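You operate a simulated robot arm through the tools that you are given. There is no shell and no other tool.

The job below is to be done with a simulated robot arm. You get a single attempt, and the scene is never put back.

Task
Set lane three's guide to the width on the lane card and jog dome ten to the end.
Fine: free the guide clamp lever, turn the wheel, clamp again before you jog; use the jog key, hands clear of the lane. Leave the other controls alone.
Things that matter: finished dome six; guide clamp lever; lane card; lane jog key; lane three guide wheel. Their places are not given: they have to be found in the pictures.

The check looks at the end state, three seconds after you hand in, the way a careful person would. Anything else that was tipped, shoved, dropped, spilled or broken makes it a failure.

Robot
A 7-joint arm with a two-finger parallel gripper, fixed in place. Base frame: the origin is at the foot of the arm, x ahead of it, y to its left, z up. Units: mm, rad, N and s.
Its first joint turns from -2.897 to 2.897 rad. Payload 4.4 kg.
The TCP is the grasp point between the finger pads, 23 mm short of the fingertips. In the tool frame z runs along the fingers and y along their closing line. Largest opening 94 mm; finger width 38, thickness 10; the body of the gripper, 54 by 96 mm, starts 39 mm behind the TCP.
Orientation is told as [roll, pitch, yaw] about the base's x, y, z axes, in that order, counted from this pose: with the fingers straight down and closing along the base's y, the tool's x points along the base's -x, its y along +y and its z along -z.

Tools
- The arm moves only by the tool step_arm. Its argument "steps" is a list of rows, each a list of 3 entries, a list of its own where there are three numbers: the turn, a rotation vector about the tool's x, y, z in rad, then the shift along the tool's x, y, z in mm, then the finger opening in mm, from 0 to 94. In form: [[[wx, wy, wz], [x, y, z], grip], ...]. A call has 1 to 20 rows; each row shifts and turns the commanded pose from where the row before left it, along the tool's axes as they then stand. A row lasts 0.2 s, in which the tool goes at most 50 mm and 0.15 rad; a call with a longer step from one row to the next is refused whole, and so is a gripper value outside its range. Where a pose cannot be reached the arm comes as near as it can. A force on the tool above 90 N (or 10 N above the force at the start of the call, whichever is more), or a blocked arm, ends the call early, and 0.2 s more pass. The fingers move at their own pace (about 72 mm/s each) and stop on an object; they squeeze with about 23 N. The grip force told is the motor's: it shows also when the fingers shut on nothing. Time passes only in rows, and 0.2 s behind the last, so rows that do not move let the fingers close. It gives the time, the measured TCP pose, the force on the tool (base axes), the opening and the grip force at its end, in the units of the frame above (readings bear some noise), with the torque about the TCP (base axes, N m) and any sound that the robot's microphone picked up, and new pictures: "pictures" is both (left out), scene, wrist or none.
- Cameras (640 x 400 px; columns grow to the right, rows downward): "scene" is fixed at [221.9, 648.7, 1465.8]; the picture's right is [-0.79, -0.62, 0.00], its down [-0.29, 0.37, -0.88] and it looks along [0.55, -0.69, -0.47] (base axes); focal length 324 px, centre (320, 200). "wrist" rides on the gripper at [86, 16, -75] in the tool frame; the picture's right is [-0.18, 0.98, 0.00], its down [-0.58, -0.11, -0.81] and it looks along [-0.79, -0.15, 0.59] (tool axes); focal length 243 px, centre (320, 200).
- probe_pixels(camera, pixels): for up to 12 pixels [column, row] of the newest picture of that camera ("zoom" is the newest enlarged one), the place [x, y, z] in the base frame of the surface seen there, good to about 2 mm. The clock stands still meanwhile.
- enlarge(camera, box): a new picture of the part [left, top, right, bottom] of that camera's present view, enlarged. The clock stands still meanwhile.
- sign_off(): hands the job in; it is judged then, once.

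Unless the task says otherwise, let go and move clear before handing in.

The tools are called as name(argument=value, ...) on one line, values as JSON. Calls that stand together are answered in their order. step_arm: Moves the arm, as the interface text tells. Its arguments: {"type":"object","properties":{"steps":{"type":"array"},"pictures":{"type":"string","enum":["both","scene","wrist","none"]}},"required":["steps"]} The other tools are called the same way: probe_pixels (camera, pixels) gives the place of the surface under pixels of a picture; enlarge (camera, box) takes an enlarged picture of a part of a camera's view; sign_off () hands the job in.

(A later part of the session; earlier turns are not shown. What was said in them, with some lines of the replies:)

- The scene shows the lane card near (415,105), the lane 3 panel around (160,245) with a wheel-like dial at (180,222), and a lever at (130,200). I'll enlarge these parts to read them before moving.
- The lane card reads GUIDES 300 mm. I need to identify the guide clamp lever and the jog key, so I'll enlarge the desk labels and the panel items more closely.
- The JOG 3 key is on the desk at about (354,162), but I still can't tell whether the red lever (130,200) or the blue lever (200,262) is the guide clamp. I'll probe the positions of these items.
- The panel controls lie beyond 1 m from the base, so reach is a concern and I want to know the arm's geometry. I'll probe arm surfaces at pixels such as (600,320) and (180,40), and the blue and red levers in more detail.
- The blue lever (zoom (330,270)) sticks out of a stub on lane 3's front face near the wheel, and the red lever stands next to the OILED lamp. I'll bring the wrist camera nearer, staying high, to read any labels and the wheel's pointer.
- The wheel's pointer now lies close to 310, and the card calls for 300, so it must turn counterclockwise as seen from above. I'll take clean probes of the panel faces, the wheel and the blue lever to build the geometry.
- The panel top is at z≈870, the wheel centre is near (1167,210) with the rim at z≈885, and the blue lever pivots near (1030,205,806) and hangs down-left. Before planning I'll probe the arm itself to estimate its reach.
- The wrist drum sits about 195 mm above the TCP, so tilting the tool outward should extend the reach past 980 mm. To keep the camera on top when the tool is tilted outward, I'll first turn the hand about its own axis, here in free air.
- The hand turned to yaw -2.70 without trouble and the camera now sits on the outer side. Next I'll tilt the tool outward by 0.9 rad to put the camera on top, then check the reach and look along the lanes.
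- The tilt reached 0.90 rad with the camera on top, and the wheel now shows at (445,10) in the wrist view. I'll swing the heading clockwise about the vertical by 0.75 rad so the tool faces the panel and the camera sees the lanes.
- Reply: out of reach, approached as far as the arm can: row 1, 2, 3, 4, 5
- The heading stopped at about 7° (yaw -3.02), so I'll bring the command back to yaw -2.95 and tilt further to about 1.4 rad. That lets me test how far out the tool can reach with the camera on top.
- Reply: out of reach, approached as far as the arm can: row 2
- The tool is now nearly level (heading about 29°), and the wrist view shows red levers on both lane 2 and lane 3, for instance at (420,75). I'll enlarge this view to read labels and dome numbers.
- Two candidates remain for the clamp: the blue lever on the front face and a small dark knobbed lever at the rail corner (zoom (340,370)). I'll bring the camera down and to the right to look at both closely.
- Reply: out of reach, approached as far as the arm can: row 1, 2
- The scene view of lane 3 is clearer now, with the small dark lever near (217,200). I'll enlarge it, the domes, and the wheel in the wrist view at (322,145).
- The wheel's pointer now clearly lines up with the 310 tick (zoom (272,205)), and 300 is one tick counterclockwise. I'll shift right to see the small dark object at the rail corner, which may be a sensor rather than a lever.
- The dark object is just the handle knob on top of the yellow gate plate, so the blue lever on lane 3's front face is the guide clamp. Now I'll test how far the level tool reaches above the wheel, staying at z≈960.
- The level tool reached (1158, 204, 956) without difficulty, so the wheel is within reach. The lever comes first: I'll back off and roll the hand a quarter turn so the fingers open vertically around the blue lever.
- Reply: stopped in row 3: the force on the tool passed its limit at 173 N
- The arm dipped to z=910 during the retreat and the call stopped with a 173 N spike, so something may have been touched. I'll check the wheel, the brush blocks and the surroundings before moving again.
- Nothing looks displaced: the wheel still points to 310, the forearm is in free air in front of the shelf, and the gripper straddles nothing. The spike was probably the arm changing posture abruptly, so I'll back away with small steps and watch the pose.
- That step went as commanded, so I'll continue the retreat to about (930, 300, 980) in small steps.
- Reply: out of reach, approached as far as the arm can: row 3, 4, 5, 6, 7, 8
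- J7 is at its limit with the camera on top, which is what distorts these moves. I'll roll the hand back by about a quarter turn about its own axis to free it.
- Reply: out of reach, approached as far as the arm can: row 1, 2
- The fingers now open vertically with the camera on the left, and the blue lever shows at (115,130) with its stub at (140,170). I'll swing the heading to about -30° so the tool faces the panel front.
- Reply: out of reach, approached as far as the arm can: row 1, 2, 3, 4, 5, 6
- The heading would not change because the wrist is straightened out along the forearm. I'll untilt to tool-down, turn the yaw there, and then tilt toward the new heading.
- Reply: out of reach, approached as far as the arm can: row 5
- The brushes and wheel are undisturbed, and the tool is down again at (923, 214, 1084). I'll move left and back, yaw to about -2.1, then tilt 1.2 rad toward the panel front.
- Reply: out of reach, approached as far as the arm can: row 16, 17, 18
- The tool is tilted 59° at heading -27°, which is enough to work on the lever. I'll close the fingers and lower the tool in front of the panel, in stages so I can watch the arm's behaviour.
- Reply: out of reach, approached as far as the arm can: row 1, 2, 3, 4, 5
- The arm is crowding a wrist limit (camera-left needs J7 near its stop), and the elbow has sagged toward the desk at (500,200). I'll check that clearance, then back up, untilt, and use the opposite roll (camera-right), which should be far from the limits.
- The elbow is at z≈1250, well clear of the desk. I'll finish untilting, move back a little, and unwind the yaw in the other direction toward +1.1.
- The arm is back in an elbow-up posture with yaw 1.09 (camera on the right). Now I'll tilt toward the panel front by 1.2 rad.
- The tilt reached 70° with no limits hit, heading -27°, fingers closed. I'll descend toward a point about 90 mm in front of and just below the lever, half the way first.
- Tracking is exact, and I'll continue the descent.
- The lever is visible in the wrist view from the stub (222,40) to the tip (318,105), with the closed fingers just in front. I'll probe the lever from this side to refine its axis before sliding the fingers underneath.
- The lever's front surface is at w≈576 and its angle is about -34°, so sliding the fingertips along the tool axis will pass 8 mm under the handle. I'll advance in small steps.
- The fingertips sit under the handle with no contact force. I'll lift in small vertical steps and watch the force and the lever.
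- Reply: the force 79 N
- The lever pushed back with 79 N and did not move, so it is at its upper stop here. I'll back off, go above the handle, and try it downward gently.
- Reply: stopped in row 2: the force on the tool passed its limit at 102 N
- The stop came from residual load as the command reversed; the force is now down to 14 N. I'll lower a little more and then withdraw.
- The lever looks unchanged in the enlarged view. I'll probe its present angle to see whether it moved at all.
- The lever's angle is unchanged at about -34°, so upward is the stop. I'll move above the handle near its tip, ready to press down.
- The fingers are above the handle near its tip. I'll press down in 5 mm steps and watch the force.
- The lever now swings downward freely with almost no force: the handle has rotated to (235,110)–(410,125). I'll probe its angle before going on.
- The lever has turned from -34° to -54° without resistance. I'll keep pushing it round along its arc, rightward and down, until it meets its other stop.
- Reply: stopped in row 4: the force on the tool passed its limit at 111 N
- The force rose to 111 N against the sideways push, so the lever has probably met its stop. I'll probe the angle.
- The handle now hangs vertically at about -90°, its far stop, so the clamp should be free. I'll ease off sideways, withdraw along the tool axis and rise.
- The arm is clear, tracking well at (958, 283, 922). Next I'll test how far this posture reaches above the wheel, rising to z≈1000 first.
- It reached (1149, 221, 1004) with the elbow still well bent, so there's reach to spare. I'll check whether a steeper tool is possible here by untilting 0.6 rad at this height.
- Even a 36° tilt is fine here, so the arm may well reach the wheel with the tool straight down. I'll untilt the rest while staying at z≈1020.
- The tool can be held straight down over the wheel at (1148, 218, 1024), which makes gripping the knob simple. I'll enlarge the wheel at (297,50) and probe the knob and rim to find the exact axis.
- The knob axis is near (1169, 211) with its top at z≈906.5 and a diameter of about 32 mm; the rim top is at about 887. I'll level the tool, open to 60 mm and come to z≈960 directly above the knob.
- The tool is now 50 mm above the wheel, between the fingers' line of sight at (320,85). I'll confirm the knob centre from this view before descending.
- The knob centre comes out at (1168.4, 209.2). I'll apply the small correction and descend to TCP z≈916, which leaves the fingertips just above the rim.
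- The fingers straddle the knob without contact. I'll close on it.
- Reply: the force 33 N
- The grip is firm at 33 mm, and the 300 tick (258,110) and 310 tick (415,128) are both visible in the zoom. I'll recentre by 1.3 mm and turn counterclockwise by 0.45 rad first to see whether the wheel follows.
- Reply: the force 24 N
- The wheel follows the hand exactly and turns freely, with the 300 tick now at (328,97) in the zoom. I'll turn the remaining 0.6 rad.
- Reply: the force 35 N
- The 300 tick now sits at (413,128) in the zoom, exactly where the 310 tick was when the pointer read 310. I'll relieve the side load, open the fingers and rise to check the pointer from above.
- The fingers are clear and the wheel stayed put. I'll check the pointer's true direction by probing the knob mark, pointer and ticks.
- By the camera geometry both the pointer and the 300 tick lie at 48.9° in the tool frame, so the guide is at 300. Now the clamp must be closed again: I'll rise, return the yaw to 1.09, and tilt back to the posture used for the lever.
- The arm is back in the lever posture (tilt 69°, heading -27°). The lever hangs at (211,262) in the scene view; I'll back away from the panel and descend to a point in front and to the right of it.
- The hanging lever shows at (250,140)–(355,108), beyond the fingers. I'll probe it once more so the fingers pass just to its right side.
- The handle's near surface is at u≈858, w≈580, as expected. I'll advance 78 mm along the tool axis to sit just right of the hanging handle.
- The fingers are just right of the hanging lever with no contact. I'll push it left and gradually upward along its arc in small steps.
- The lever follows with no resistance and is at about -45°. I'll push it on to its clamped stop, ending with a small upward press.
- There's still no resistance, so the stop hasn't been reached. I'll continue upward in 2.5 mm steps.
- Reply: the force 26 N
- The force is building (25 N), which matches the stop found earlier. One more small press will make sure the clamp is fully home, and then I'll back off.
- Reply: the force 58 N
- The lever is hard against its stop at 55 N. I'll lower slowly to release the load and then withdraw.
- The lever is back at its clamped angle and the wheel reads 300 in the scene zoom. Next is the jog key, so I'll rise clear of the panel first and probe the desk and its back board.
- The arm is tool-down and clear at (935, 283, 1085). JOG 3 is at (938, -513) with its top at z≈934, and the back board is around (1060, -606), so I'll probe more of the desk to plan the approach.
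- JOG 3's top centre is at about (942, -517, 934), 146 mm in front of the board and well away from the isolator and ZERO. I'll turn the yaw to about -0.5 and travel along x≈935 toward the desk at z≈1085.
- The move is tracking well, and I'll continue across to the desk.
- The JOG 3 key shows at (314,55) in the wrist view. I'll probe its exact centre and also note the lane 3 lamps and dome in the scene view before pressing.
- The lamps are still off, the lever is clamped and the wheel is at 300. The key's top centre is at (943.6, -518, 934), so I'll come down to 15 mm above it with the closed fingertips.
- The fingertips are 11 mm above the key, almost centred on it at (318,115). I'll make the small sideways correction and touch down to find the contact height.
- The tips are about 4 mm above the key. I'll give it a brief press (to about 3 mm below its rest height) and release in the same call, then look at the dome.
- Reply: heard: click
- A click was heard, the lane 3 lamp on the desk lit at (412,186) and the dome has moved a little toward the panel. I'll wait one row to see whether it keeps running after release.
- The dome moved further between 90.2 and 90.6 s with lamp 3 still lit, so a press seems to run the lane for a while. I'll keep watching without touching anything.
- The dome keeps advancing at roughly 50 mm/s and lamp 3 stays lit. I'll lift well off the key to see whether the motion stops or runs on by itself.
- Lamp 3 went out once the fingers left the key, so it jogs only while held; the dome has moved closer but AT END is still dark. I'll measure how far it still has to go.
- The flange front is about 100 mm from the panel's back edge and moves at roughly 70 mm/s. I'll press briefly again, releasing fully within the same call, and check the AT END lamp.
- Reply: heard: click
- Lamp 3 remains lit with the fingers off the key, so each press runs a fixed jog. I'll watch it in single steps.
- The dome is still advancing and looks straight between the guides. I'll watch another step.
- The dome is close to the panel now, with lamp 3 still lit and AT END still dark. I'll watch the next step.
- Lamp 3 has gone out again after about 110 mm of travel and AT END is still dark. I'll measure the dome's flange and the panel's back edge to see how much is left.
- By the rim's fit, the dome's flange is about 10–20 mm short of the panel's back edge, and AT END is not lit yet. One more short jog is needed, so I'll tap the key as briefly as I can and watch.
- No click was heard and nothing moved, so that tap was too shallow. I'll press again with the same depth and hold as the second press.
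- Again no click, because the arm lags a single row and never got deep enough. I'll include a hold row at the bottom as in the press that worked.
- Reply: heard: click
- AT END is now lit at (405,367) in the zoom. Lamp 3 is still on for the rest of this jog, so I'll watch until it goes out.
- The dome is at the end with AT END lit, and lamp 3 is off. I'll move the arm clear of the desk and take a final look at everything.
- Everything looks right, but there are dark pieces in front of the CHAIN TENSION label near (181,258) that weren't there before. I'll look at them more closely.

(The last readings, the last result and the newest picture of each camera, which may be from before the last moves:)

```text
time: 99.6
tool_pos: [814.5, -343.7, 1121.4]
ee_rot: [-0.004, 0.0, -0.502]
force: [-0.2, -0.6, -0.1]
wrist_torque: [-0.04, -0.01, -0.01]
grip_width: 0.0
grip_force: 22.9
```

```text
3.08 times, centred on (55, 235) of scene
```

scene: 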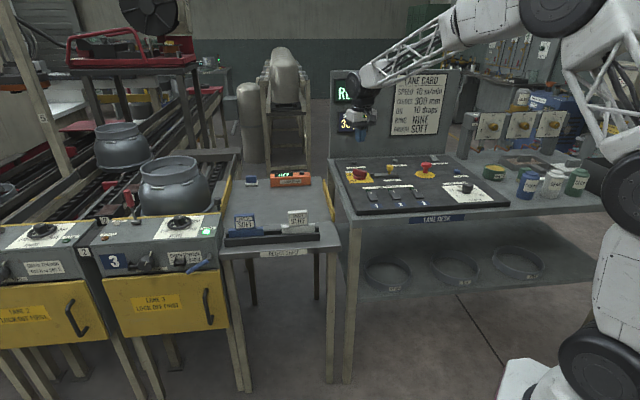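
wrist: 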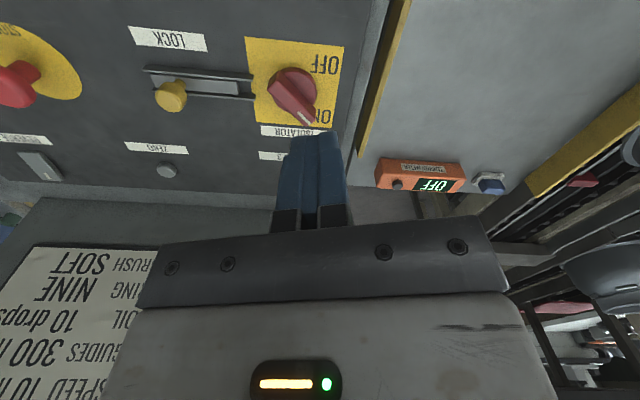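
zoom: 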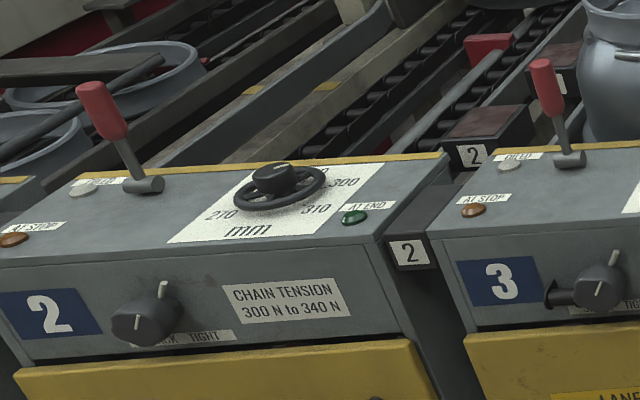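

Those dark pieces are just links of the lane's moving chain showing through; the lever's tip is at the same pixel as at the start (188,273), the wheel reads 300 and AT END is lit. I'll draw the arm a bit further back from the desk before handing in.

step_arm(steps=[[[0, 0, 0], [30, 10, -15], 0], [[0, 0, 0], [30, 10, -15], 0], [[0, 0, 0], [30, 10, -15], 0], [[0, 0, 0], [30, 10, -15], 0], [[0, 0, 0], [0, 0, 0], 0]], pictures="scene")

enlarge(camera="scene", box=[320, 60, 480, 160])

enlarge(camera="scene", box=[80, 130, 340, 290])

```text
time: 100.8
tool_pos: [726.9, -249.5, 1179.7]
ee_rot: [-0.001, 0.001, -0.504]
force: [-0.2, 0.3, 0.7]
wrist_torque: [0.01, -0.01, 0.01]
grip_width: 0.0
grip_force: 22.9
```

scene: 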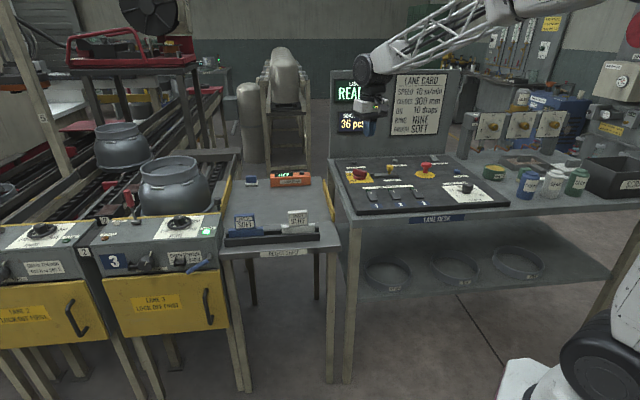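

```text
4.00 times, centred on (400, 110) of scene
```

zoom: 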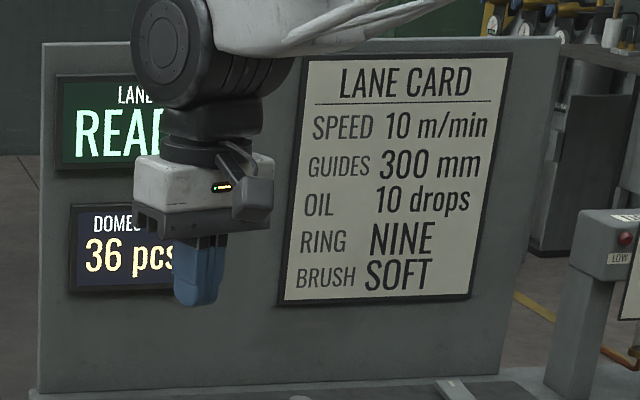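

```text
2.46 times, centred on (210, 210) of scene
```

zoom: 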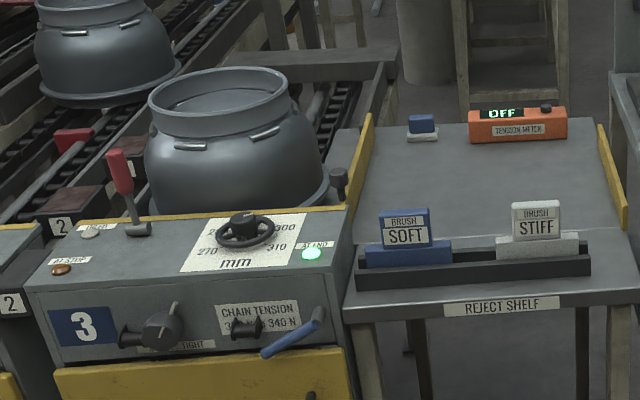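

The counter now reads 36 pcs with READY showing and AT END lit. The wheel is at 300, the clamp lever is back in its clamped position, and nothing else looks disturbed. The arm is clear, so I'm handing in.

sign_off()

```text
The job is handed in.
```

Lane three's guide is set to 300 mm, the width on the lane card. I clamped it again before jogging, and dome ten is now at the end. In the last pictures AT END was lit, the screen still showed READY, and DOMES OUT had gone from 35 to 36.

- **Clamp lever:** No label named it. I took the blue lever on lane three's front face to be the guide clamp, because the wheel turned freely once it was down. I pushed it back up to its stop afterwards, and it sits where it started.
- **Guide wheel:** The pointer lines up with the 300 tick to within about 2°, or roughly 0.3 mm.
- **Jog key:** It clicked three times. Each press ran the lane for about 1.5 seconds, and AT END lit on the third. Two lighter taps in between didn't register.
- **Force spike:** While I was backing away from the wheel, the arm dipped suddenly and a move stopped at 173 N. Everything nearby looked undisturbed afterwards, so it was most likely the arm changing posture rather than hitting something.
- **Chain links:** Dark chain links now show through lane three's front panel near the CHAIN TENSION label. I took them to be the moving chain and left them alone.

I didn't touch any other controls, and the arm was clear of the lane and desk when I handed in.
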